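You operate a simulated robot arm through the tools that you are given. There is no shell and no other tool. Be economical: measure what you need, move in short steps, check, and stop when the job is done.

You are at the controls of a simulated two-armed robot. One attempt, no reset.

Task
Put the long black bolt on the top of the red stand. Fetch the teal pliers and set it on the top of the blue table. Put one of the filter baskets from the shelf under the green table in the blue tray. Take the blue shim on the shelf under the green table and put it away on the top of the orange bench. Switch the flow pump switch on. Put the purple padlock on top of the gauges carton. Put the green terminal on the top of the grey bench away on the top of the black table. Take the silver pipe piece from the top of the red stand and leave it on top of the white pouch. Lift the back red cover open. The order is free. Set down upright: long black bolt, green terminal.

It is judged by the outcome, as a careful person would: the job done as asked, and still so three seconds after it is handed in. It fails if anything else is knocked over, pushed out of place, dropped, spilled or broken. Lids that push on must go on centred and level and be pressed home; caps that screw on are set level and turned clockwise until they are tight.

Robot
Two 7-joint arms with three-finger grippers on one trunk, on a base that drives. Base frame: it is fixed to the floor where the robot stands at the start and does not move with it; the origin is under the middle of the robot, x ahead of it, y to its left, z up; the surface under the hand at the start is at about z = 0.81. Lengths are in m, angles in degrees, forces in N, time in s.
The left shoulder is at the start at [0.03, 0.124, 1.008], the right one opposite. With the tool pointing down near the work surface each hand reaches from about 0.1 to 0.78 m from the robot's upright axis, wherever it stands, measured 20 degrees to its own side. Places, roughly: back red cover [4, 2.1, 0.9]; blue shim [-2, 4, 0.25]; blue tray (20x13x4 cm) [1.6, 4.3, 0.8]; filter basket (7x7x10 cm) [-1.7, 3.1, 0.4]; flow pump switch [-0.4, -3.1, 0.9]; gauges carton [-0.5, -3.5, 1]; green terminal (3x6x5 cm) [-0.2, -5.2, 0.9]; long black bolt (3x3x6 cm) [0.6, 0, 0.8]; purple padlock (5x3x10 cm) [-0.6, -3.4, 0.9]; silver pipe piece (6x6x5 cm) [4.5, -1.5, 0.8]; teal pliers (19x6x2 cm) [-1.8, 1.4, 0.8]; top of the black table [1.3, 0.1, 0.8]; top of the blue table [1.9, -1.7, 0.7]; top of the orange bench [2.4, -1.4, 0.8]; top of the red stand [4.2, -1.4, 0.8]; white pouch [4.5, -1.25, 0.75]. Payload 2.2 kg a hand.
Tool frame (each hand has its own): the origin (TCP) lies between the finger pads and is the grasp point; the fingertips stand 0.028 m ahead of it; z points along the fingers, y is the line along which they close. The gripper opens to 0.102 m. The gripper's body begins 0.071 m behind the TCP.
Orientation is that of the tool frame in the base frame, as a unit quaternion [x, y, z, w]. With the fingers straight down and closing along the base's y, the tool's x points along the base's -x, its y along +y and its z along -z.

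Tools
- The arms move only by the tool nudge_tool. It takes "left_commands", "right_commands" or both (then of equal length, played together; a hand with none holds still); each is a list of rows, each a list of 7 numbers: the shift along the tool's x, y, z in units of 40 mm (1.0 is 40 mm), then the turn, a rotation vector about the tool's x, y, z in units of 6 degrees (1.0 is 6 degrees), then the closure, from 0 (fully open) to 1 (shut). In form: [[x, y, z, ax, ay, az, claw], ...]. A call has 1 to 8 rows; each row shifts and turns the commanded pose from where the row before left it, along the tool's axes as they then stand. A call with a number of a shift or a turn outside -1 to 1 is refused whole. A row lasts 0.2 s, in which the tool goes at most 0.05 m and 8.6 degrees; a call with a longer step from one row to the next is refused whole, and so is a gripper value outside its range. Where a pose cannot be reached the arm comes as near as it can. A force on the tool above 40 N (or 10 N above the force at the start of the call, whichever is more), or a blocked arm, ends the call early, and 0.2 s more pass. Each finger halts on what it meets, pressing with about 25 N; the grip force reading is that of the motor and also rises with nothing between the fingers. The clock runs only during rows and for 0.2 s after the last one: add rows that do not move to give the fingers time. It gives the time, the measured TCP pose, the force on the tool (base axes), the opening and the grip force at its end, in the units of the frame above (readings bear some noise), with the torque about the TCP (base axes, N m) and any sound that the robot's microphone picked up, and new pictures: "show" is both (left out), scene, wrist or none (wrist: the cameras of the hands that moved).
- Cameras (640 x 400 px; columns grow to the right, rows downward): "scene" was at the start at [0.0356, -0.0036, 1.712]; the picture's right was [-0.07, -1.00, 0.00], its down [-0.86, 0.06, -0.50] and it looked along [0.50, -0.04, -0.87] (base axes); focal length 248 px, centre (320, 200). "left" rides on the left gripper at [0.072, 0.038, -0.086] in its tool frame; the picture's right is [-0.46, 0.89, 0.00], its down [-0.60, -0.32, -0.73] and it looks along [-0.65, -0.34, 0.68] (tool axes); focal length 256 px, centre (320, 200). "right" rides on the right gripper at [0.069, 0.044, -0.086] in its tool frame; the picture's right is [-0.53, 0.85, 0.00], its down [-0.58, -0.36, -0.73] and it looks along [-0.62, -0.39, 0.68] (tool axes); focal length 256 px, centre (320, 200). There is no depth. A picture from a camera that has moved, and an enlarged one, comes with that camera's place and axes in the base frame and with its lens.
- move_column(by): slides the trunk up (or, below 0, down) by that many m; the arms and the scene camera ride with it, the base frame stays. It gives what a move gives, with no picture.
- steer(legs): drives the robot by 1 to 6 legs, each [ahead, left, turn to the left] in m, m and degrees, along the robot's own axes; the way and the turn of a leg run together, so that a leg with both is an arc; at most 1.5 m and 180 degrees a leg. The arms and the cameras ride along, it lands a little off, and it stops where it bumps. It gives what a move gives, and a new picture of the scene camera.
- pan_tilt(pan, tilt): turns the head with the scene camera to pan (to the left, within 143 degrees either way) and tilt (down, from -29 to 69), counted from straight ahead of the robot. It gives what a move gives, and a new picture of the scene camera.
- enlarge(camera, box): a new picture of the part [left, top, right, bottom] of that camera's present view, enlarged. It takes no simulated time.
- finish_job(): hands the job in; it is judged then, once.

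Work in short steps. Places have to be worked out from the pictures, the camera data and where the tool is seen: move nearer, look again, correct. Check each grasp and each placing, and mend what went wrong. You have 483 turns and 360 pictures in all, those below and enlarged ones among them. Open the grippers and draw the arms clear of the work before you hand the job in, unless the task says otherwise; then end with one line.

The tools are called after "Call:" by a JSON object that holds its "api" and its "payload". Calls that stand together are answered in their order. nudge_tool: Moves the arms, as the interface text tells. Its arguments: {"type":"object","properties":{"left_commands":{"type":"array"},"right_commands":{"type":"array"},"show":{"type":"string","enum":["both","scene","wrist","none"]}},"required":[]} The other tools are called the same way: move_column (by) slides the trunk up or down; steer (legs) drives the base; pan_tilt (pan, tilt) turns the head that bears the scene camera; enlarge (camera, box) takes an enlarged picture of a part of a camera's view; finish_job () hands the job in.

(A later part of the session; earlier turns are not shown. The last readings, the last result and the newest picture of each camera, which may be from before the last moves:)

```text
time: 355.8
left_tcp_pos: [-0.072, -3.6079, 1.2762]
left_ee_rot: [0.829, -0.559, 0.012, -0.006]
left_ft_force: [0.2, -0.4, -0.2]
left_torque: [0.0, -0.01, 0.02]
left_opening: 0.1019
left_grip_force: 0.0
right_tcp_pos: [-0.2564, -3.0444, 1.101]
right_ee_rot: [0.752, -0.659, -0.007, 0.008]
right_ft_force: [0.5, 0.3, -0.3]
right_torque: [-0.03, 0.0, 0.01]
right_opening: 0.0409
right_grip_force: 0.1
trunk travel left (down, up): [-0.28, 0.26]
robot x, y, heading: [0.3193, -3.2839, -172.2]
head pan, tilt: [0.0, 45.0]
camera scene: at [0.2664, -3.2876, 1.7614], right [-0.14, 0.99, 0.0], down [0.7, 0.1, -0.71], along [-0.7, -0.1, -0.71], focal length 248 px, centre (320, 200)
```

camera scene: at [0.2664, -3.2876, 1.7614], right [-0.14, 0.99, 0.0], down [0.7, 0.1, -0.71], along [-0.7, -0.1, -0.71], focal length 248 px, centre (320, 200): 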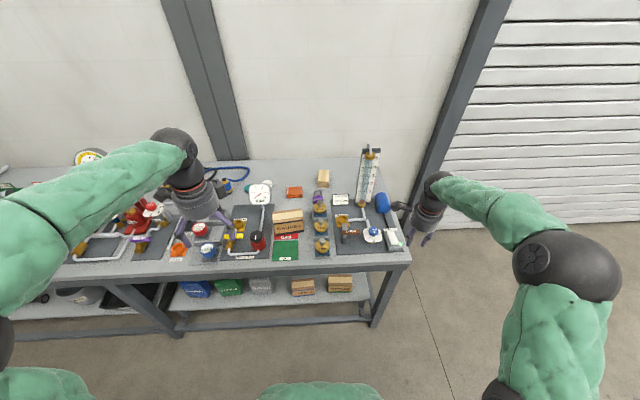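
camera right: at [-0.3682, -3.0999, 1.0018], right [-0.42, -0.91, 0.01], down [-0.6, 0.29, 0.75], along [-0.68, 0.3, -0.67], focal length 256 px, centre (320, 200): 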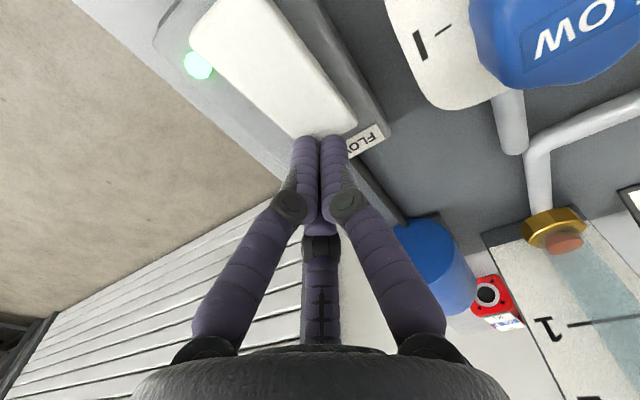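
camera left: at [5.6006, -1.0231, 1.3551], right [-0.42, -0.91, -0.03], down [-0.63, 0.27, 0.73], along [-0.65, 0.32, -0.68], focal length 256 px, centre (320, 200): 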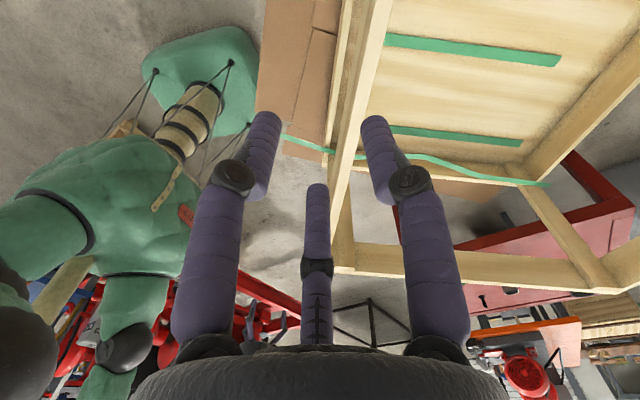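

Rotated. I drive 0.2 m closer so the padlock comes within reach.

Call:
{"api": "steer", "payload": {"legs": [[0.2, 0.05, 0]]}}

Call:
{"api": "enlarge", "payload": {"camera": "scene", "box": [220, 170, 380, 270]}}

```text
time: 357.4
left_tcp_pos: [-0.2618, -3.6887, 1.2756]
left_ee_rot: [0.83, -0.558, 0.013, -0.007]
left_ft_force: [-0.8, 0.3, 0.6]
left_torque: [0.03, -0.03, 0.01]
left_opening: 0.102
left_grip_force: 0.0
right_tcp_pos: [-0.4496, -3.1241, 1.102]
right_ee_rot: [0.754, -0.657, -0.005, 0.005]
right_ft_force: [-0.4, -0.7, 0.1]
right_torque: [0.01, -0.03, 0.0]
right_opening: 0.0407
right_grip_force: 0.0
trunk travel left (down, up): [-0.28, 0.26]
robot x, y, heading: [0.1277, -3.3625, -171.9]
head pan, tilt: [0.0, 45.0]
camera scene: at [0.0745, -3.3667, 1.7614], right [-0.14, 0.99, 0.0], down [0.7, 0.1, -0.71], along [-0.7, -0.1, -0.71], focal length 248 px, centre (320, 200)
```

scene: 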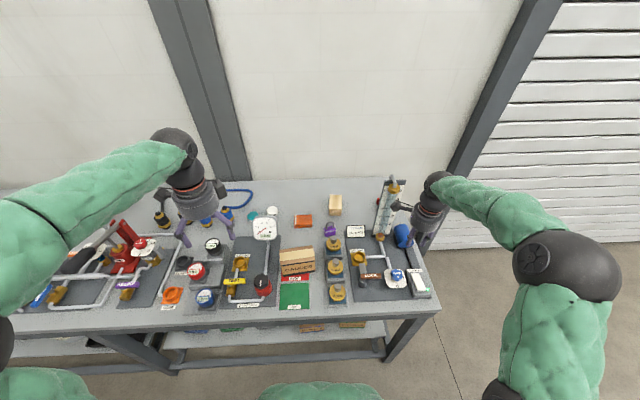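

```text
4.00 times, centred on (300, 220) of scene
camera zoom: at [0.0745, -3.3667, 1.7614], right [-0.14, 0.99, 0.0], down [0.7, 0.1, -0.71], along [-0.7, -0.1, -0.71], focal length 991 px, centre (400, 120)
```

zoom: 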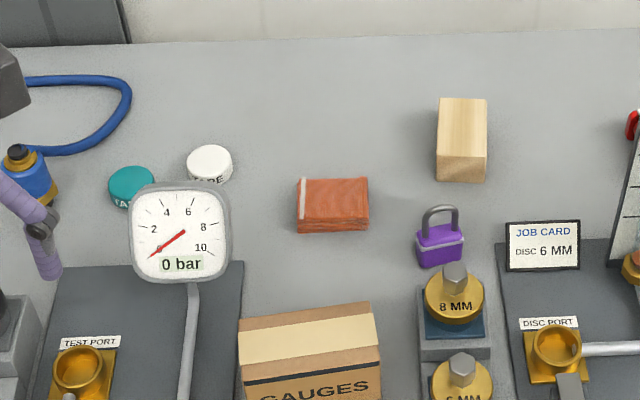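

Padlock shackle top ≈[-0.628,-3.424,0.917]. I move the hand first sideways clear of the level gauge board, then in over the padlock.

Call:
{"api": "nudge_tool", "payload": {"right_commands": [[0.94, 0.03, 0, 0, 0, 0, 0.6], [0.94, 0.03, 0, 0, 0, 0, 0.6], [0.94, 0.03, 0, 0, 0, 0, 0.6], [0.94, 0.03, 0, 0, 0, 0, 0.6], [0.94, 0.03, 0, 0, 0, 0, 0.6], [0.94, 0.03, 0, 0, 0, 0, 0.6], [0.94, 0.03, 0, 0, 0, 0, 0.6], [0.94, 0.03, 0, 0, 0, 0, 0.6]], "show": "none"}}

Call:
{"api": "nudge_tool", "payload": {"right_commands": [[-0.12, 0.85, 0.2, 0, 0, 0, 0.6], [-0.12, 0.85, 0.2, 0, 0, 0, 0.6], [-0.12, 0.85, 0.2, 0, 0, 0, 0.6], [-0.12, 0.85, 0.2, 0, 0, 0, 0.6], [-0.12, 0.85, 0.2, 0, 0, 0, 0.6], [-0.12, 0.85, 0.2, 0, 0, 0, 0.6], [0, 0, 0, 0, 0, 0, 0.6]], "show": "both"}}

```text
time: 359.2
left_tcp_pos: [-0.2611, -3.6889, 1.2756]
left_ee_rot: [0.83, -0.557, 0.012, -0.007]
left_ft_force: [1.1, -0.5, 0.2]
left_torque: [0.04, 0.03, -0.03]
left_opening: 0.1021
left_grip_force: 0.0
right_tcp_pos: [-0.419, -3.4256, 1.1025]
right_ee_rot: [0.754, -0.657, -0.006, 0.005]
right_ft_force: [-0.1, 0.0, 0.2]
right_torque: [0.01, -0.03, 0.02]
right_opening: 0.0407
right_grip_force: 0.2
trunk travel left (down, up): [-0.28, 0.26]
robot x, y, heading: [0.1297, -3.3586, -172.1]
head pan, tilt: [0.0, 45.0]
```

```text
time: 360.9
left_tcp_pos: [-0.259, -3.6874, 1.2768]
left_ee_rot: [0.83, -0.558, 0.012, -0.006]
left_ft_force: [-0.1, 0.4, 0.0]
left_torque: [-0.01, 0.09, 0.01]
left_opening: 0.1019
left_grip_force: 0.1
right_tcp_pos: [-0.6093, -3.4228, 1.0582]
right_ee_rot: [0.755, -0.656, -0.005, 0.005]
right_ft_force: [-0.2, 0.0, -1.1]
right_torque: [0.01, 0.0, -0.02]
right_opening: 0.041
right_grip_force: 0.1
right hand out of reach, approached as far as the arm can: row 6
trunk travel left (down, up): [-0.28, 0.26]
robot x, y, heading: [0.131, -3.3607, -172.1]
head pan, tilt: [0.0, 45.0]
camera scene: at [0.0765, -3.3656, 1.7615], right [-0.14, 0.99, 0.0], down [0.7, 0.1, -0.71], along [-0.7, -0.1, -0.71], focal length 248 px, centre (320, 200)
camera right: at [-0.642, -3.4976, 1.1455], right [-0.91, 0.41, 0.01], down [0.29, 0.62, 0.73], along [0.29, 0.67, -0.69], focal length 256 px, centre (320, 200)
```

scene: 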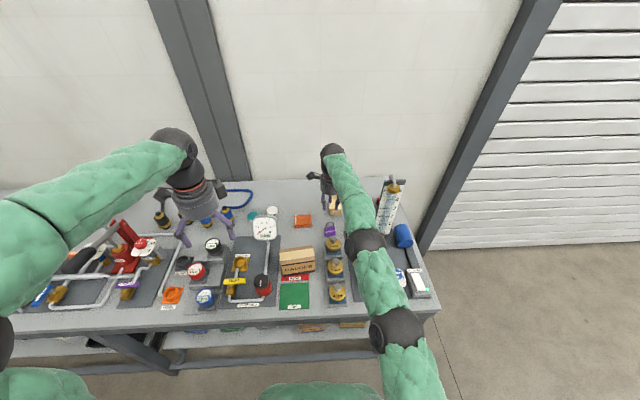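
right: 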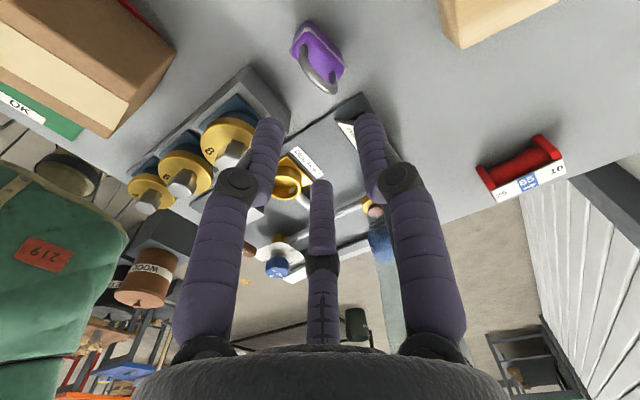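

I drive 5 cm closer and rotate the hand about 15° to match the padlock's own angle.

Call:
{"api": "steer", "payload": {"legs": [[0.05, 0, 0]]}}

Call:
{"api": "nudge_tool", "payload": {"right_commands": [[0, 0, 0, 0, 0, -1, 0.6], [0, 0, 0, 0, 0, -1, 0.6], [0, 0, 0, 0, 0, -0.6, 0.6], [0, -1, 0.4, 0, 0, 0, 0.6], [0, 0, 0.4, 0, 0, 0, 0.6]], "show": "wrist"}}

```text
time: 361.8
left_tcp_pos: [-0.3119, -3.6959, 1.275]
left_ee_rot: [0.83, -0.557, 0.013, -0.007]
left_ft_force: [-0.4, -0.5, 0.0]
left_torque: [0.02, -0.08, 0.01]
left_opening: 0.1017
left_grip_force: 0.2
right_tcp_pos: [-0.6596, -3.4316, 1.0576]
right_ee_rot: [0.754, -0.656, -0.007, 0.006]
right_ft_force: [0.2, -0.6, -0.1]
right_torque: [-0.02, -0.05, -0.01]
right_opening: 0.0406
right_grip_force: 0.0
trunk travel left (down, up): [-0.28, 0.26]
robot x, y, heading: [0.0775, -3.3681, -172.1]
head pan, tilt: [0.0, 45.0]
camera scene: at [0.024, -3.3737, 1.7613], right [-0.14, 0.99, 0.0], down [0.7, 0.1, -0.71], along [-0.7, -0.1, -0.71], focal length 248 px, centre (320, 200)
```

scene: 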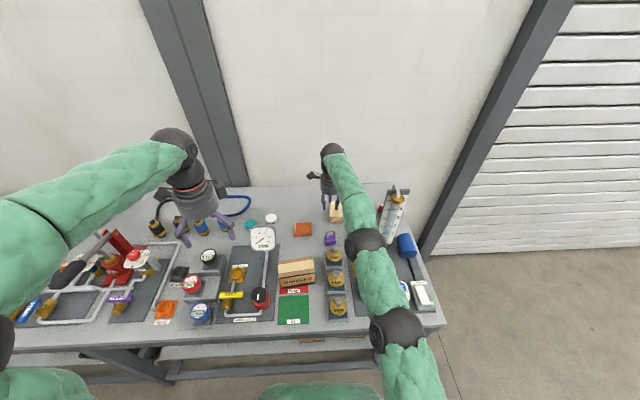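

```text
time: 363.0
left_tcp_pos: [-0.3106, -3.6942, 1.2756]
left_ee_rot: [0.83, -0.557, 0.012, -0.006]
left_ft_force: [-1.0, -1.0, -0.7]
left_torque: [0.05, -0.02, 0.01]
left_opening: 0.1019
left_grip_force: 0.0
right_tcp_pos: [-0.6255, -3.4157, 1.0245]
right_ee_rot: [0.836, -0.549, -0.008, 0.005]
right_ft_force: [-1.2, 0.3, 0.6]
right_torque: [-0.01, -0.07, 0.02]
right_opening: 0.0408
right_grip_force: 0.0
trunk travel left (down, up): [-0.28, 0.26]
robot x, y, heading: [0.0781, -3.3685, -171.9]
head pan, tilt: [0.0, 45.0]
camera right: at [-0.6376, -3.4965, 1.1116], right [-0.99, 0.15, 0.02], down [0.12, 0.68, 0.73], along [0.1, 0.72, -0.68], focal length 256 px, centre (320, 200)
```

right: 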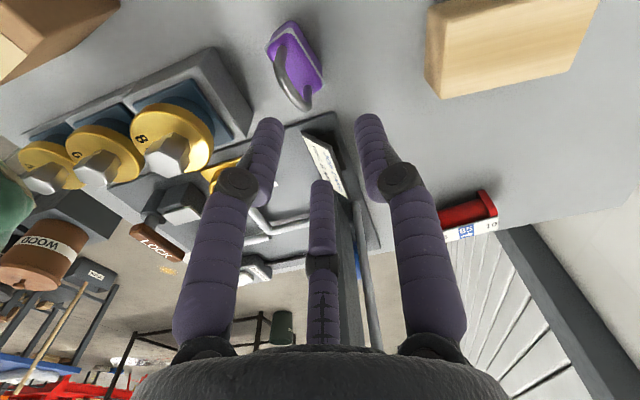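

Shackle at ≈[-0.608,-3.418]. I align and lower over the shackle.

Call:
{"api": "nudge_tool", "payload": {"right_commands": [[0.22, -0.38, 0, 0, 0, 0, 0.6], [0, 0, 0.9, 0, 0, 0, 0.6], [0, 0, 0.7, 0, 0, 0, 0.6], [0, 0, 0, 0, 0, 0, 0.6]], "show": "wrist"}}

Call:
{"api": "enlarge", "payload": {"camera": "scene", "box": [280, 200, 376, 260]}}

```text
time: 364.0
left_tcp_pos: [-0.3095, -3.6952, 1.2765]
left_ee_rot: [0.831, -0.557, 0.013, -0.007]
left_ft_force: [-0.7, -0.2, -0.2]
left_torque: [0.01, 0.03, -0.01]
left_opening: 0.1019
left_grip_force: 0.0
right_tcp_pos: [-0.6093, -3.418, 0.9614]
right_ee_rot: [0.836, -0.548, -0.007, 0.006]
right_ft_force: [0.2, -0.1, 0.0]
right_torque: [0.02, 0.01, -0.02]
right_opening: 0.041
right_grip_force: 0.1
trunk travel left (down, up): [-0.28, 0.26]
robot x, y, heading: [0.0821, -3.3693, -171.9]
head pan, tilt: [0.0, 45.0]
camera right: at [-0.6198, -3.4986, 1.0483], right [-0.99, 0.15, 0.02], down [0.12, 0.68, 0.73], along [0.1, 0.72, -0.69], focal length 256 px, centre (320, 200)
```

right: 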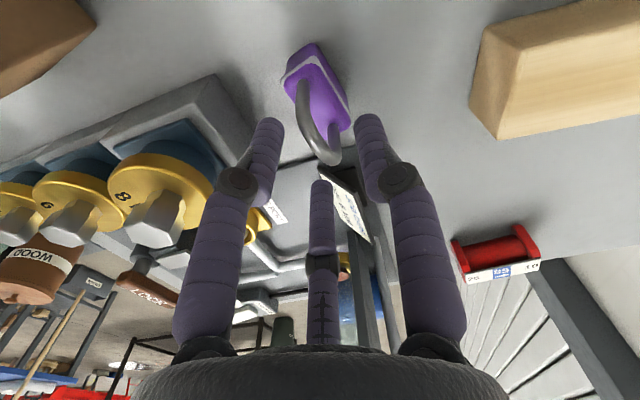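

```text
6.67 times, centred on (328, 230) of scene
camera zoom: at [0.0267, -3.3733, 1.7614], right [-0.14, 0.99, 0.0], down [0.7, 0.1, -0.71], along [-0.7, -0.1, -0.71], focal length 1652 px, centre (267, 0)
```

zoom: 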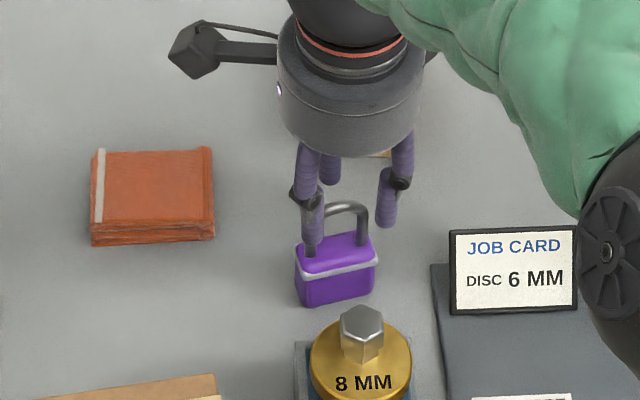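

Within the finger gap by both views. I nudge slightly, lower the last 4 cm and close on the shackle.

Call:
{"api": "nudge_tool", "payload": {"right_commands": [[-0.17, 0.1, 0, 0, 0, 0, 0.6], [0, 0, 0.5, 0, 0, 0, 0.6], [0, 0, 0.4, 0, 0, 0, 0.6], [0, 0, 0, 0, 0, 0, 0.6]], "show": "wrist"}}

Call:
{"api": "enlarge", "payload": {"camera": "scene", "box": [280, 200, 376, 260]}}

```text
time: 365.0
left_tcp_pos: [-0.309, -3.6946, 1.2753]
left_ee_rot: [0.831, -0.557, 0.013, -0.007]
left_ft_force: [0.4, 0.5, 0.3]
left_torque: [0.01, 0.01, -0.02]
left_opening: 0.1021
left_grip_force: 0.0
right_tcp_pos: [-0.614, -3.4121, 0.9254]
right_ee_rot: [0.836, -0.549, -0.008, 0.005]
right_ft_force: [-0.5, 0.1, 0.0]
right_torque: [-0.05, 0.02, 0.01]
right_opening: 0.0408
right_grip_force: 0.0
trunk travel left (down, up): [-0.28, 0.26]
robot x, y, heading: [0.0792, -3.3681, -172.2]
head pan, tilt: [0.0, 45.0]
camera right: at [-0.6258, -3.4935, 1.0119], right [-0.99, 0.15, 0.02], down [0.12, 0.68, 0.73], along [0.1, 0.72, -0.69], focal length 256 px, centre (320, 200)
```

right: 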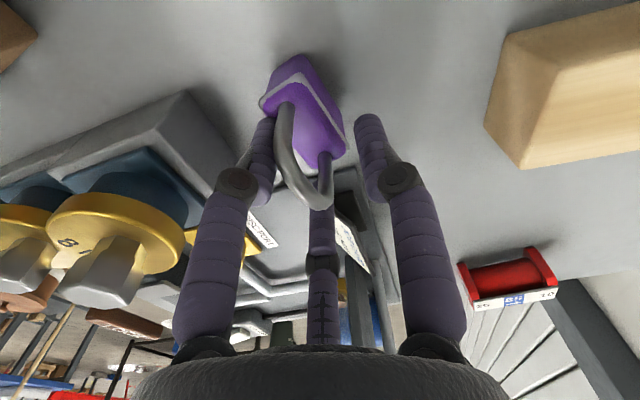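

```text
6.67 times, centred on (328, 230) of scene
camera zoom: at [0.0273, -3.3732, 1.7614], right [-0.14, 0.99, 0.0], down [0.7, 0.1, -0.71], along [-0.7, -0.1, -0.71], focal length 1652 px, centre (267, 0)
```

zoom: 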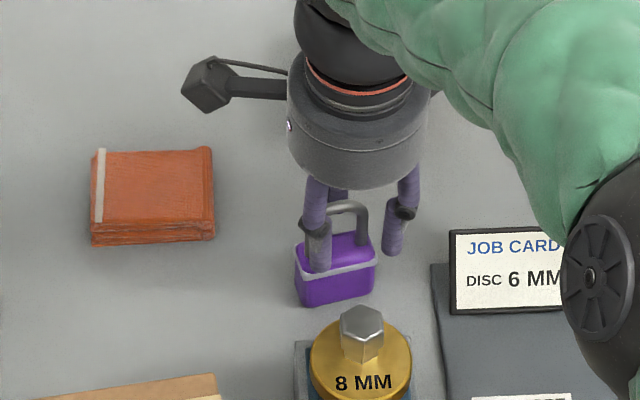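

The shackle is inside the finger cage. I close.

Call:
{"api": "nudge_tool", "payload": {"right_commands": [[0, 0, 0, 0, 0, 0, 0.95], [0, 0, 0, 0, 0, 0, 0.95], [0, 0, 0, 0, 0, 0, 0.95]], "show": "wrist"}}

```text
time: 365.8
left_tcp_pos: [-0.3089, -3.6956, 1.2773]
left_ee_rot: [0.83, -0.558, 0.013, -0.007]
left_ft_force: [0.3, 0.0, -0.3]
left_torque: [0.0, 0.03, 0.01]
left_opening: 0.102
left_grip_force: 0.1
right_tcp_pos: [-0.6143, -3.4123, 0.9251]
right_ee_rot: [0.837, -0.548, -0.007, 0.005]
right_ft_force: [-0.9, 0.4, 0.1]
right_torque: [0.07, -0.01, 0.02]
right_opening: 0.0107
right_grip_force: 25.0
trunk travel left (down, up): [-0.28, 0.26]
robot x, y, heading: [0.0781, -3.3668, -171.8]
head pan, tilt: [0.0, 45.0]
camera right: at [-0.6258, -3.4935, 1.0119], right [-0.99, 0.15, 0.02], down [0.12, 0.68, 0.73], along [0.1, 0.72, -0.69], focal length 256 px, centre (320, 200)
```

right: 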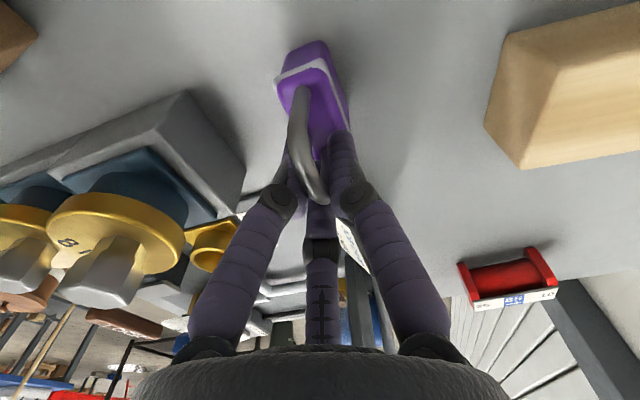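

Closed on the shackle (0.011). I lift and check.

Call:
{"api": "nudge_tool", "payload": {"right_commands": [[0, 0, -0.5, 0, 0, 0, 0.95], [0, 0, -0.7, 0, 0, 0, 0.95], [0, 0, -1, 0, 0, 0, 0.95], [0, 0, -0.8, 0, 0, 0, 0.95]], "show": "wrist"}}

Call:
{"api": "enlarge", "payload": {"camera": "scene", "box": [240, 190, 400, 290]}}

```text
time: 366.8
left_tcp_pos: [-0.3088, -3.6945, 1.2774]
left_ee_rot: [0.83, -0.558, 0.011, -0.005]
left_ft_force: [0.3, -0.1, -0.7]
left_torque: [-0.02, 0.01, 0.03]
left_opening: 0.102
left_grip_force: 0.1
right_tcp_pos: [-0.6103, -3.4135, 1.0478]
right_ee_rot: [0.837, -0.547, -0.007, 0.006]
right_ft_force: [-0.3, -0.7, -2.5]
right_torque: [0.08, 0.02, 0.05]
right_opening: 0.0106
right_grip_force: 24.9
trunk travel left (down, up): [-0.28, 0.26]
robot x, y, heading: [0.0823, -3.3644, -172.3]
head pan, tilt: [0.0, 45.0]
camera right: at [-0.6219, -3.4954, 1.1343], right [-0.99, 0.15, 0.02], down [0.12, 0.68, 0.73], along [0.1, 0.72, -0.68], focal length 256 px, centre (320, 200)
```

right: 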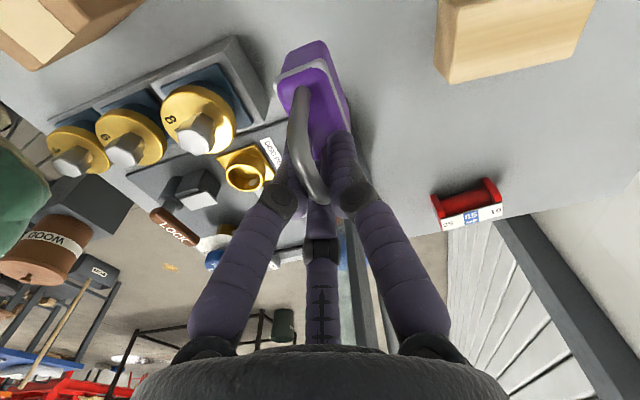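

```text
4.00 times, centred on (320, 240) of scene
camera zoom: at [0.0272, -3.3733, 1.7614], right [-0.14, 0.99, 0.0], down [0.7, 0.1, -0.71], along [-0.7, -0.1, -0.71], focal length 991 px, centre (320, 40)
```

zoom: 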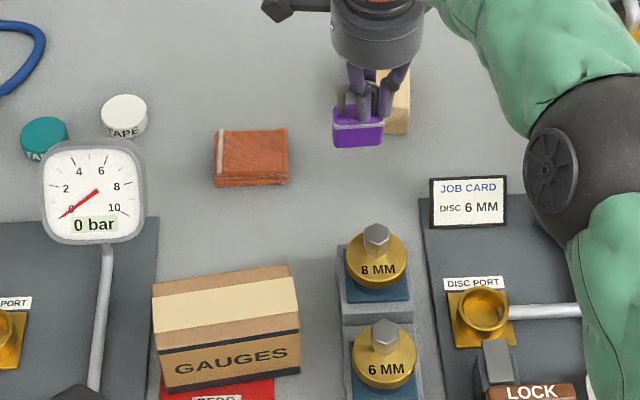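

The padlock hangs from the fingers. I move the left arm aside and carry the padlock over the carton (top centre ≈[-0.447,-3.533,0.907]), aligning it with the carton.

Call:
{"api": "nudge_tool", "payload": {"left_commands": [[0.87, 0.35, 0, 0, 0, 0, 0], [0.87, 0.35, 0, 0, 0, 0, 0], [0.87, 0.35, 0, 0, 0, 0, 0], [0.87, 0.35, 0, 0, 0, 0, 0], [0, 0, 0, 0, 0, 0, 0], [0, 0, 0, 0, 0, 0, 0], [0, 0, 0, 0, 0, 0, 0], [0, 0, 0, 0, 0, 0, 0]], "right_commands": [[0, 0, -0.3, 0, 0, 1, 0.95], [0, 0, -0.3, 0, 0, 1, 0.95], [0.75, -0.68, 0, 0, 0, 0, 0.95], [0.75, -0.68, 0, 0, 0, 0, 0.95], [0.75, -0.68, 0, 0, 0, 0, 0.95], [0.75, -0.68, 0, 0, 0, 0, 0.95], [0.75, -0.68, 0, 0, 0, 0, 0.95], [0, 0, 0, 0, 0, 0, 0.95]], "show": "both"}}

Call:
{"api": "enlarge", "payload": {"camera": "scene", "box": [240, 190, 400, 290]}}

```text
time: 368.6
left_tcp_pos: [-0.3092, -3.8451, 1.2777]
left_ee_rot: [0.83, -0.558, 0.013, -0.006]
left_ft_force: [-0.6, 1.2, 0.2]
left_torque: [-0.03, -0.03, 0.01]
left_opening: 0.1021
left_grip_force: 0.1
right_tcp_pos: [-0.4503, -3.5332, 1.0654]
right_ee_rot: [0.774, -0.633, -0.007, 0.006]
right_ft_force: [-1.0, -0.2, -2.3]
right_torque: [-0.01, -0.01, -0.03]
right_opening: 0.0105
right_grip_force: 24.6
trunk travel left (down, up): [-0.28, 0.26]
robot x, y, heading: [0.0781, -3.3623, -171.9]
head pan, tilt: [0.0, 45.0]
camera scene: at [0.0261, -3.3728, 1.7614], right [-0.14, 0.99, 0.0], down [0.7, 0.1, -0.71], along [-0.7, -0.1, -0.71], focal length 248 px, centre (320, 200)
camera right: at [-0.4777, -3.6103, 1.153], right [-0.93, 0.35, 0.02], down [0.25, 0.64, 0.73], along [0.25, 0.68, -0.69], focal length 256 px, centre (320, 200)
camera left: at [-0.3192, -3.926, 1.3625], right [-1.0, 0.1, -0.03], down [0.04, 0.68, 0.73], along [0.09, 0.73, -0.68], focal length 256 px, centre (320, 200)
```

scene: 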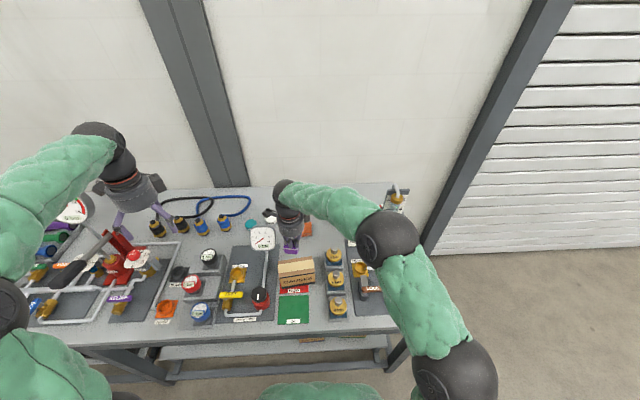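
right: 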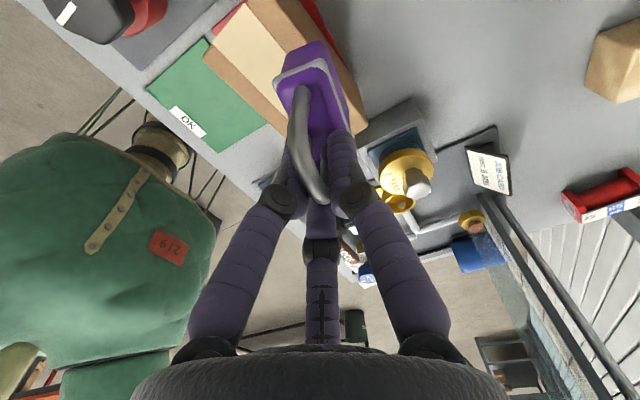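
left: 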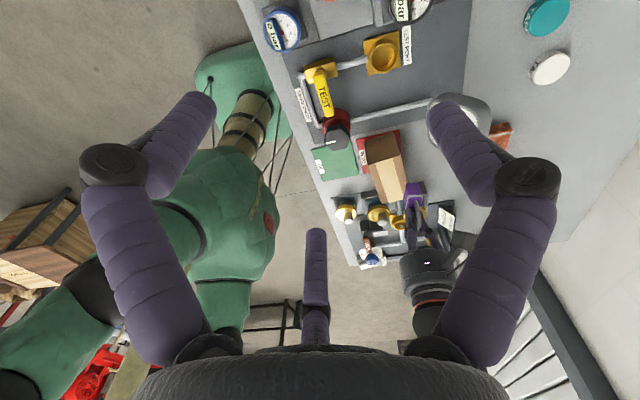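

```text
4.00 times, centred on (320, 240) of scene
camera zoom: at [0.0261, -3.3728, 1.7614], right [-0.14, 0.99, 0.0], down [0.7, 0.1, -0.71], along [-0.7, -0.1, -0.71], focal length 991 px, centre (320, 40)
```

zoom: 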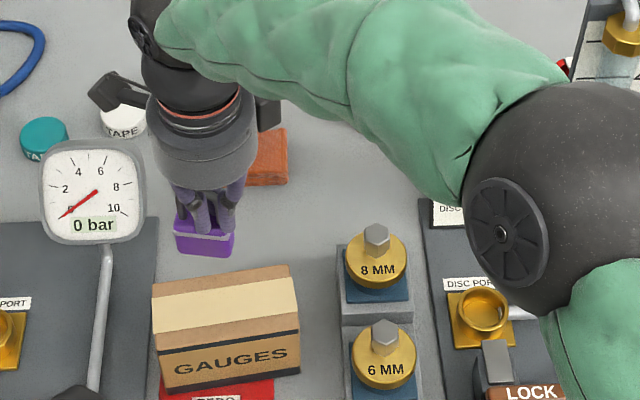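

The padlock body is about 2–3 cm behind the carton's centre; I correct that and lower part way.

Call:
{"api": "nudge_tool", "payload": {"right_commands": [[-0.26, -0.74, 0, 0, 0, 0, 0.95], [0, 0, 0.5, 0, 0, 0, 0.95], [0, 0, 0.3, 0, 0, 0, 0.95], [0, 0, 0, 0, 0, 0, 0.95]], "show": "wrist"}}

Call:
{"api": "enlarge", "payload": {"camera": "scene", "box": [252, 220, 348, 280]}}

```text
time: 369.6
left_tcp_pos: [-0.3082, -3.8466, 1.2771]
left_ee_rot: [0.83, -0.558, 0.012, -0.006]
left_ft_force: [-0.1, 0.2, -0.4]
left_torque: [0.01, -0.02, 0.02]
left_opening: 0.1018
left_grip_force: 0.1
right_tcp_pos: [-0.4233, -3.516, 1.0316]
right_ee_rot: [0.774, -0.633, -0.005, 0.006]
right_ft_force: [0.2, 0.0, -2.2]
right_torque: [0.06, -0.01, -0.03]
right_opening: 0.0105
right_grip_force: 25.4
trunk travel left (down, up): [-0.28, 0.26]
robot x, y, heading: [0.0772, -3.3665, -172.0]
head pan, tilt: [0.0, 45.0]
camera right: at [-0.451, -3.5929, 1.119], right [-0.93, 0.35, 0.02], down [0.25, 0.64, 0.73], along [0.25, 0.68, -0.69], focal length 256 px, centre (320, 200)
```

right: 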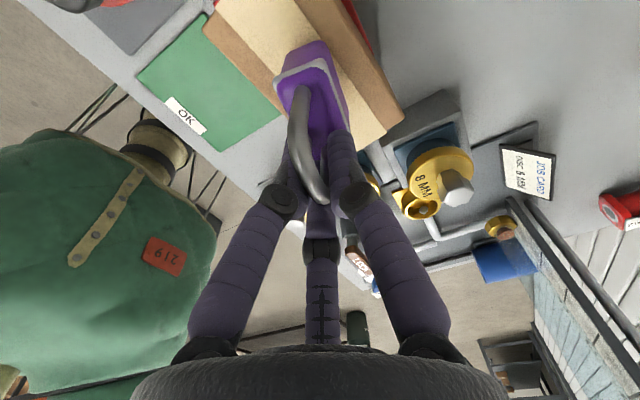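

```text
6.67 times, centred on (300, 250) of scene
camera zoom: at [0.0265, -3.3736, 1.7614], right [-0.14, 0.99, 0.0], down [0.7, 0.1, -0.71], along [-0.7, -0.1, -0.71], focal length 1652 px, centre (453, -133)
```

zoom: 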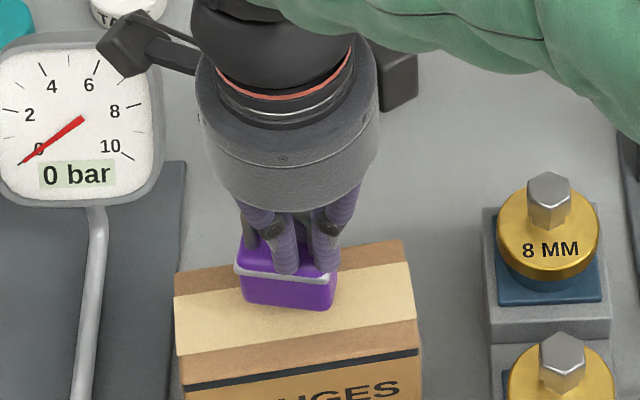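

Well placed over the carton. I lower the last 2 cm gently.

Call:
{"api": "nudge_tool", "payload": {"right_commands": [[0, 0, 0.25, 0, 0, 0, 0.95], [0, 0, 0.12, 0, 0, 0, 0.95], [0, 0, 0.12, 0, 0, 0, 0.95], [0, 0, 0.1, 0, 0, 0, 0.95]], "show": "none"}}

Call:
{"api": "enlarge", "payload": {"camera": "scene", "box": [252, 220, 348, 280]}}

```text
time: 370.6
left_tcp_pos: [-0.3073, -3.8454, 1.2778]
left_ee_rot: [0.83, -0.557, 0.012, -0.005]
left_ft_force: [-0.2, 0.1, -0.1]
left_torque: [0.03, -0.01, -0.02]
left_opening: 0.102
left_grip_force: 0.0
right_tcp_pos: [-0.425, -3.5156, 1.0179]
right_ee_rot: [0.774, -0.633, -0.008, 0.012]
right_ft_force: [-3.1, 4.3, 34.3]
right_torque: [0.1, -0.13, 0.04]
right_opening: 0.0107
right_grip_force: 25.0
trunk travel left (down, up): [-0.28, 0.26]
robot x, y, heading: [0.0774, -3.3637, -171.8]
head pan, tilt: [0.0, 45.0]
```

```text
6.67 times, centred on (300, 250) of scene
camera zoom: at [0.029, -3.3718, 1.7619], right [-0.14, 0.99, 0.0], down [0.7, 0.1, -0.71], along [-0.7, -0.1, -0.71], focal length 1652 px, centre (453, -133)
```

zoom: 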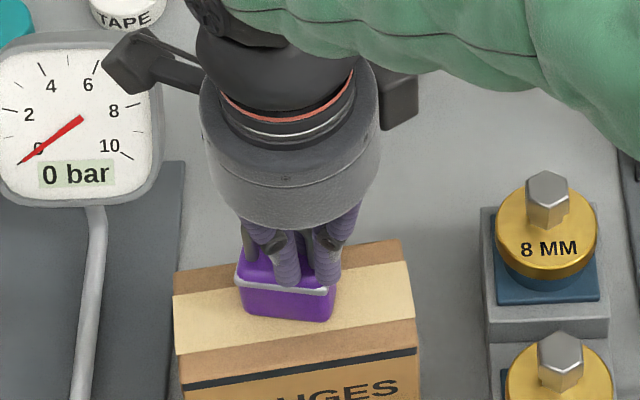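

It rests on the carton. I ease off and open slowly.

Call:
{"api": "nudge_tool", "payload": {"right_commands": [[0, 0, -0.12, 0, 0, 0, 0.95], [0, 0, 0, 0, 0, 0, 0.85], [0, 0, 0, 0, 0, 0, 0.75], [0, 0, 0, 0, 0, 0, 0.65], [0, 0, 0, 0, 0, 0, 0.6], [0, 0, -0.4, 0, 0, 0, 0.6], [0, 0, -0.8, 0, 0, 0, 0.6], [0, 0, -1, 0, 0, 0, 0.6]], "show": "wrist"}}

Call:
{"api": "enlarge", "payload": {"camera": "scene", "box": [252, 220, 348, 280]}}

```text
time: 372.4
left_tcp_pos: [-0.3084, -3.845, 1.2768]
left_ee_rot: [0.83, -0.558, 0.012, -0.006]
left_ft_force: [0.6, -0.4, 0.3]
left_torque: [-0.03, -0.05, 0.01]
left_opening: 0.1017
left_grip_force: 0.1
right_tcp_pos: [-0.4195, -3.5155, 1.1029]
right_ee_rot: [0.775, -0.632, -0.007, 0.005]
right_ft_force: [0.1, -1.0, -0.2]
right_torque: [-0.02, 0.04, 0.02]
right_opening: 0.0409
right_grip_force: 0.0
trunk travel left (down, up): [-0.28, 0.26]
robot x, y, heading: [0.0814, -3.3651, -171.8]
head pan, tilt: [0.0, 45.0]
camera right: at [-0.4468, -3.5925, 1.1892], right [-0.94, 0.35, 0.02], down [0.25, 0.64, 0.73], along [0.25, 0.68, -0.69], focal length 256 px, centre (320, 200)
```

right: 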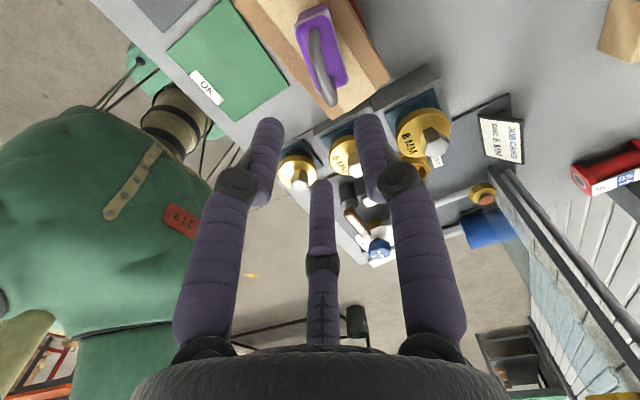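

```text
6.67 times, centred on (300, 250) of scene
camera zoom: at [0.0281, -3.3728, 1.7615], right [-0.14, 0.99, 0.0], down [0.7, 0.1, -0.71], along [-0.7, -0.1, -0.71], focal length 1652 px, centre (453, -133)
```

zoom: 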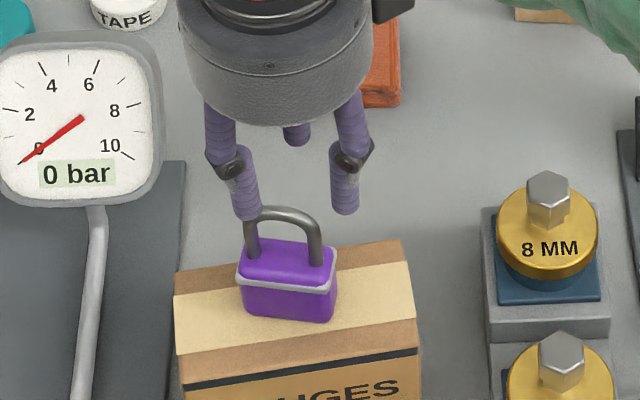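

The padlock stands on the carton. I raise and draw back both hands before moving along the bench.

Call:
{"api": "nudge_tool", "payload": {"left_commands": [[0, -0.9, 0, 0, 0, 0, 0], [0, -0.9, 0, 0, 0, 0, 0], [0, -0.9, 0, 0, 0, 0, 0], [0, -0.9, 0, 0, 0, 0, 0], [0, 0, 0, 0, 0, 0, 0], [0, 0, 0, 0, 0, 0, 0], [0, 0, 0, 0, 0, 0, 0], [0, 0, 0, 0, 0, 0, 0]], "right_commands": [[0, 0, -1, 0, 0, 0, 0.6], [0, 0, -1, 0, 0, 0, 0.6], [0, -1, -0.5, 0, 0, 0, 0.3], [0, -1, -0.5, 0, 0, 0, 0], [-0.3, -1, 0, 0, 0, 0, 0], [-0.3, -1, 0, 0, 0, 0, 0], [-0.3, -1, 0, 0, 0, 0, 0], [-0.3, -0.5, 0, 0, 0, 0, 0]], "show": "scene"}}

```text
time: 374.2
left_tcp_pos: [-0.1722, -3.7915, 1.2816]
left_ee_rot: [0.83, -0.558, 0.012, -0.006]
left_ft_force: [-0.1, 0.0, 0.8]
left_torque: [0.0, 0.0, -0.02]
left_opening: 0.1018
left_grip_force: 0.0
right_tcp_pos: [-0.2129, -3.4224, 1.2211]
right_ee_rot: [0.775, -0.632, -0.006, 0.007]
right_ft_force: [-0.2, 0.5, 0.0]
right_torque: [-0.01, 0.02, 0.0]
right_opening: 0.1017
right_grip_force: 0.1
trunk travel left (down, up): [-0.28, 0.26]
robot x, y, heading: [0.0801, -3.3686, -171.9]
head pan, tilt: [0.0, 45.0]
camera scene: at [0.028, -3.3724, 1.7615], right [-0.14, 0.99, 0.0], down [0.7, 0.1, -0.71], along [-0.7, -0.1, -0.71], focal length 248 px, centre (320, 200)
```

scene: 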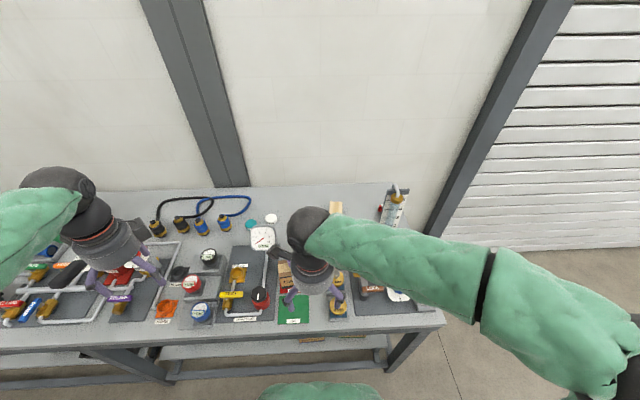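

Now I back off and slide along the bench towards its far end.

Call:
{"api": "steer", "payload": {"legs": [[-0.15, 0, 0], [0, 0.9, 0], [0, 0.8, 0]]}}

Call:
{"api": "enlarge", "payload": {"camera": "scene", "box": [180, 130, 460, 305]}}

```text
time: 383.9
left_tcp_pos: [0.1938, -5.4884, 1.2813]
left_ee_rot: [0.824, -0.566, 0.013, -0.007]
left_ft_force: [0.2, 0.1, -0.4]
left_torque: [0.0, -0.01, 0.02]
left_opening: 0.1021
left_grip_force: 0.1
right_tcp_pos: [0.1623, -5.1176, 1.2207]
right_ee_rot: [0.769, -0.639, -0.006, 0.006]
right_ft_force: [-0.8, -0.2, 0.2]
right_torque: [0.04, -0.03, -0.01]
right_opening: 0.1018
right_grip_force: 0.0
trunk travel left (down, up): [-0.28, 0.26]
robot x, y, heading: [0.4555, -5.0665, -172.9]
head pan, tilt: [0.0, 45.0]
camera scene: at [0.4037, -5.0721, 1.7614], right [-0.12, 0.99, 0.0], down [0.7, 0.09, -0.71], along [-0.7, -0.09, -0.71], focal length 248 px, centre (320, 200)
```

scene: 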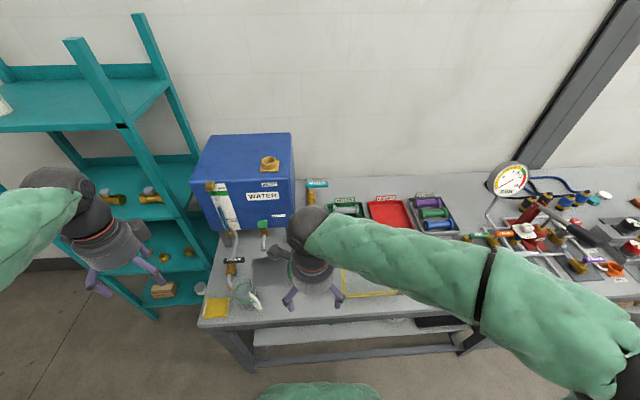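

```text
2.29 times, centred on (320, 218) of scene
camera zoom: at [0.4037, -5.0721, 1.7614], right [-0.12, 0.99, 0.0], down [0.7, 0.09, -0.71], along [-0.7, -0.09, -0.71], focal length 566 px, centre (320, 160)
```

zoom: 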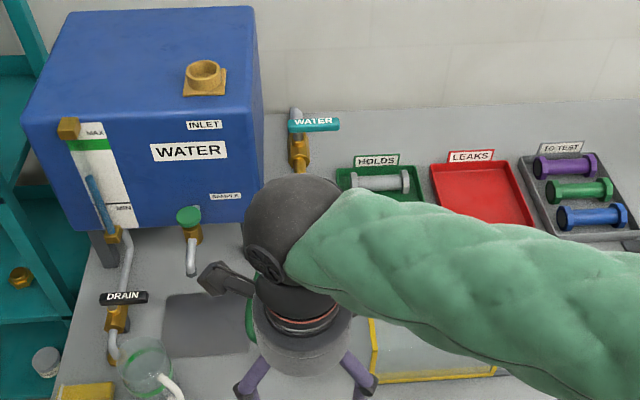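

The terminal is probably behind the right hand. I move that hand to the right and look again.

Call:
{"api": "nudge_tool", "payload": {"right_commands": [[-1, 0, 0, 0, 0, 0, 0], [-1, 0, 0, 0, 0, 0, 0], [-1, 0, 0, 0, 0, 0, 0], [-1, 0, 0, 0, 0, 0, 0], [-1, 0, 0, 0, 0, 0, 0], [-1, 0, 0, 0, 0, 0, 0]], "show": "none"}}

Call:
{"api": "enlarge", "payload": {"camera": "scene", "box": [190, 200, 430, 350]}}

Call:
{"api": "enlarge", "payload": {"camera": "right", "box": [0, 0, 640, 400]}}

```text
time: 385.3
left_tcp_pos: [0.1944, -5.4861, 1.2806]
left_ee_rot: [0.826, -0.564, 0.013, -0.006]
left_ft_force: [0.1, 0.5, -0.1]
left_torque: [-0.04, 0.02, 0.01]
left_opening: 0.1019
left_grip_force: 0.0
right_tcp_pos: [0.1196, -4.8776, 1.2218]
right_ee_rot: [0.769, -0.639, -0.006, 0.006]
right_ft_force: [-0.4, 0.5, 0.3]
right_torque: [-0.03, 0.01, 0.01]
right_opening: 0.1019
right_grip_force: 0.1
trunk travel left (down, up): [-0.28, 0.26]
robot x, y, heading: [0.4533, -5.0679, -172.8]
head pan, tilt: [0.0, 45.0]
```

```text
2.67 times, centred on (310, 275) of scene
camera zoom: at [0.4037, -5.0708, 1.7614], right [-0.12, 0.99, 0.0], down [0.7, 0.09, -0.71], along [-0.7, -0.09, -0.71], focal length 661 px, centre (347, 0)
```

zoom: 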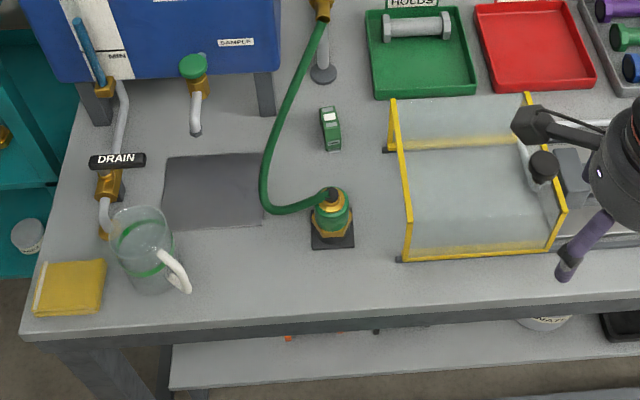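

```text
1.00 times, centred on (320, 200) of right (not enlarged: the box is as wide or as high as the picture)
camera zoom: at [0.0912, -4.9538, 1.3095], right [-0.93, 0.37, 0.02], down [0.27, 0.63, 0.73], along [0.26, 0.68, -0.69], focal length 256 px, centre (320, 200)
```

zoom: 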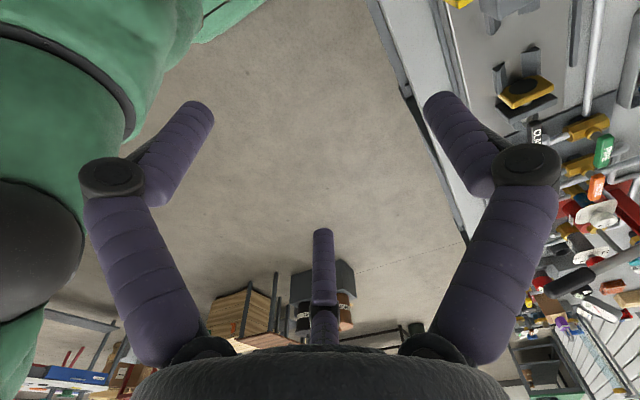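

Call:
{"api": "enlarge", "payload": {"camera": "scene", "box": [286, 225, 342, 300]}}

```text
5.33 times, centred on (314, 262) of scene
camera zoom: at [0.4037, -5.0708, 1.7614], right [-0.12, 0.99, 0.0], down [0.7, 0.09, -0.71], along [-0.7, -0.09, -0.71], focal length 1321 px, centre (352, -133)
```

zoom: 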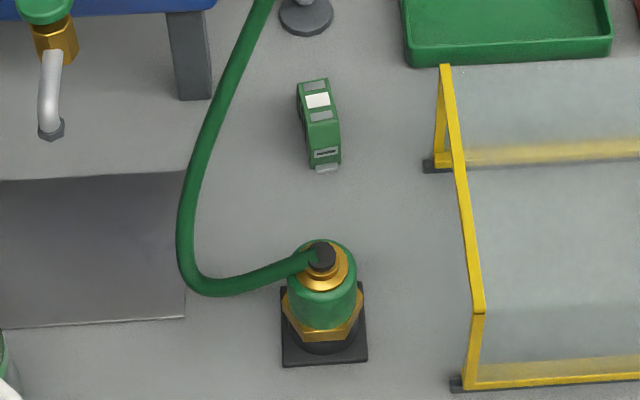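

The terminal stands at ≈[-0.195,-5.173], long axis ~15° off x. I turn the right hand back by about 94° so it closes across its 3 cm width.

Call:
{"api": "nudge_tool", "payload": {"right_commands": [[0, 0, 0, 0, 0, -1, 0.2], [0, 0, 0, 0, 0, -1, 0.2], [0, 0, 0, 0, 0, -1, 0.2], [0, 0, 0, 0, 0, -1, 0.2], [0, 0, 0, 0, 0, -1, 0.2], [0, 0, 0, 0, 0, -1, 0.2], [0, 0, 0, 0, 0, -1, 0.2], [0, 0, 0, 0, 0, -1, 0.2]], "show": "none"}}

Call:
{"api": "nudge_tool", "payload": {"right_commands": [[0, 0, 0, 0, 0, -1, 0.2], [0, 0, 0, 0, 0, -1, 0.2], [0, 0, 0, 0, 0, -1, 0.2], [0, 0, 0, 0, 0, -1, 0.2], [0, 0, 0, 0, 0, -1, 0.2], [0, 0, 0, 0, 0, -1, 0.2], [0, 0, 0, 0, 0, -1, 0.2], [0, 0, 0, 0, 0, -0.75, 0.2]], "show": "none"}}

```text
time: 387.1
left_tcp_pos: [0.1944, -5.4876, 1.2813]
left_ee_rot: [0.825, -0.565, 0.012, -0.006]
left_ft_force: [-0.2, 0.5, -0.3]
left_torque: [0.02, 0.04, -0.02]
left_opening: 0.102
left_grip_force: 0.0
right_tcp_pos: [0.117, -4.8813, 1.2209]
right_ee_rot: [0.963, -0.27, -0.009, 0.002]
right_ft_force: [0.2, 0.3, -0.3]
right_torque: [0.01, 0.0, 0.0]
right_opening: 0.0816
right_grip_force: 0.0
trunk travel left (down, up): [-0.28, 0.26]
robot x, y, heading: [0.4571, -5.064, -172.9]
head pan, tilt: [0.0, 45.0]
```

```text
time: 388.9
left_tcp_pos: [0.193, -5.4876, 1.2808]
left_ee_rot: [0.824, -0.566, 0.013, -0.006]
left_ft_force: [0.3, 0.3, -0.4]
left_torque: [0.0, 0.01, -0.03]
left_opening: 0.1021
left_grip_force: 0.0
right_tcp_pos: [0.1179, -4.8808, 1.2225]
right_ee_rot: [0.991, 0.131, -0.009, -0.001]
right_ft_force: [-0.5, 0.1, -0.3]
right_torque: [0.02, -0.03, -0.01]
right_opening: 0.0817
right_grip_force: 0.1
trunk travel left (down, up): [-0.28, 0.26]
robot x, y, heading: [0.4569, -5.0673, -172.9]
head pan, tilt: [0.0, 45.0]
```

I carry the hand over the terminal, high first.

Call:
{"api": "nudge_tool", "payload": {"right_commands": [[-1, 0.52, 0, 0, 0, 0, 0.2], [-1, 0.52, 0, 0, 0, 0, 0.2], [-1, 0.52, 0, 0, 0, 0, 0.2], [-1, 0.52, 0, 0, 0, 0, 0.2], [-1, 0.52, 0, 0, 0, 0, 0.2], [-1, 0.52, 0, 0, 0, 0, 0.2], [-1, 0.52, 0, 0, 0, 0, 0.2], [-1, 0.52, 0, 0, 0, 0, 0.2]], "show": "none"}}

Call:
{"api": "nudge_tool", "payload": {"right_commands": [[-0.7, 0.37, 0.6, 0, 0, 0, 0.2], [-0.7, 0.37, 0.6, 0, 0, 0, 0.2], [0, 0, 1, 0, 0, 0, 0.2], [0, 0, 1, 0, 0, 0, 0.2], [0, 0, 1, 0, 0, 0, 0.2], [0, 0, 0.8, 0, 0, 0, 0.2], [0, 0, 0, 0, 0, 0, 0.2]], "show": "both"}}

```text
time: 390.7
left_tcp_pos: [0.1927, -5.4881, 1.2789]
left_ee_rot: [0.824, -0.566, 0.013, -0.007]
left_ft_force: [-0.9, -0.8, -0.3]
left_torque: [0.05, -0.05, 0.02]
left_opening: 0.102
left_grip_force: 0.1
right_tcp_pos: [-0.1551, -5.1258, 1.2267]
right_ee_rot: [0.992, 0.13, -0.008, -0.001]
right_ft_force: [-0.6, -1.2, -0.2]
right_torque: [0.03, -0.02, -0.02]
right_opening: 0.0815
right_grip_force: 0.0
trunk travel left (down, up): [-0.28, 0.26]
robot x, y, heading: [0.4517, -5.0668, -172.7]
head pan, tilt: [0.0, 45.0]
```

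```text
time: 391.5
left_tcp_pos: [0.1949, -5.4858, 1.2795]
left_ee_rot: [0.824, -0.567, 0.013, -0.006]
left_ft_force: [-0.4, 0.1, -0.4]
left_torque: [0.01, -0.04, 0.0]
left_opening: 0.1022
left_grip_force: 0.1
right_tcp_pos: [-0.2016, -5.1675, 1.1728]
right_ee_rot: [0.992, 0.127, -0.024, 0.007]
right_ft_force: [3.0, 0.1, 3.9]
right_torque: [0.01, 0.23, -0.04]
right_opening: 0.09
right_grip_force: 0.0
trunk travel left (down, up): [-0.28, 0.26]
robot x, y, heading: [0.4541, -5.0636, -173.0]
head pan, tilt: [0.0, 45.0]
stopped in row 3 (right hand): the force on the tool passed its limit at 76 N (the readings are from after the stop); the commanded pose is now the measured one
camera scene: at [0.4046, -5.071, 1.7613], right [-0.12, 0.99, 0.0], down [0.7, 0.09, -0.71], along [-0.7, -0.09, -0.71], focal length 248 px, centre (320, 200)
camera right: at [-0.1199, -5.1907, 1.256], right [-0.3, -0.95, 0.03], down [-0.61, 0.22, 0.76], along [-0.73, 0.21, -0.65], focal length 256 px, centre (320, 200)
```

scene: 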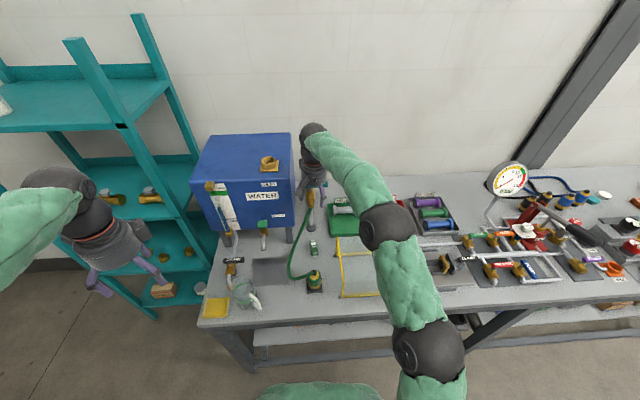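
right: 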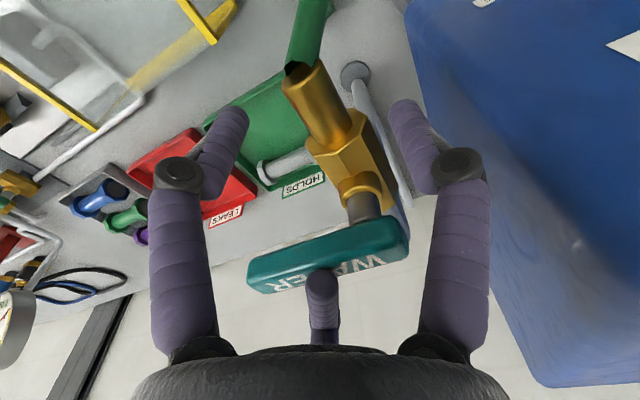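

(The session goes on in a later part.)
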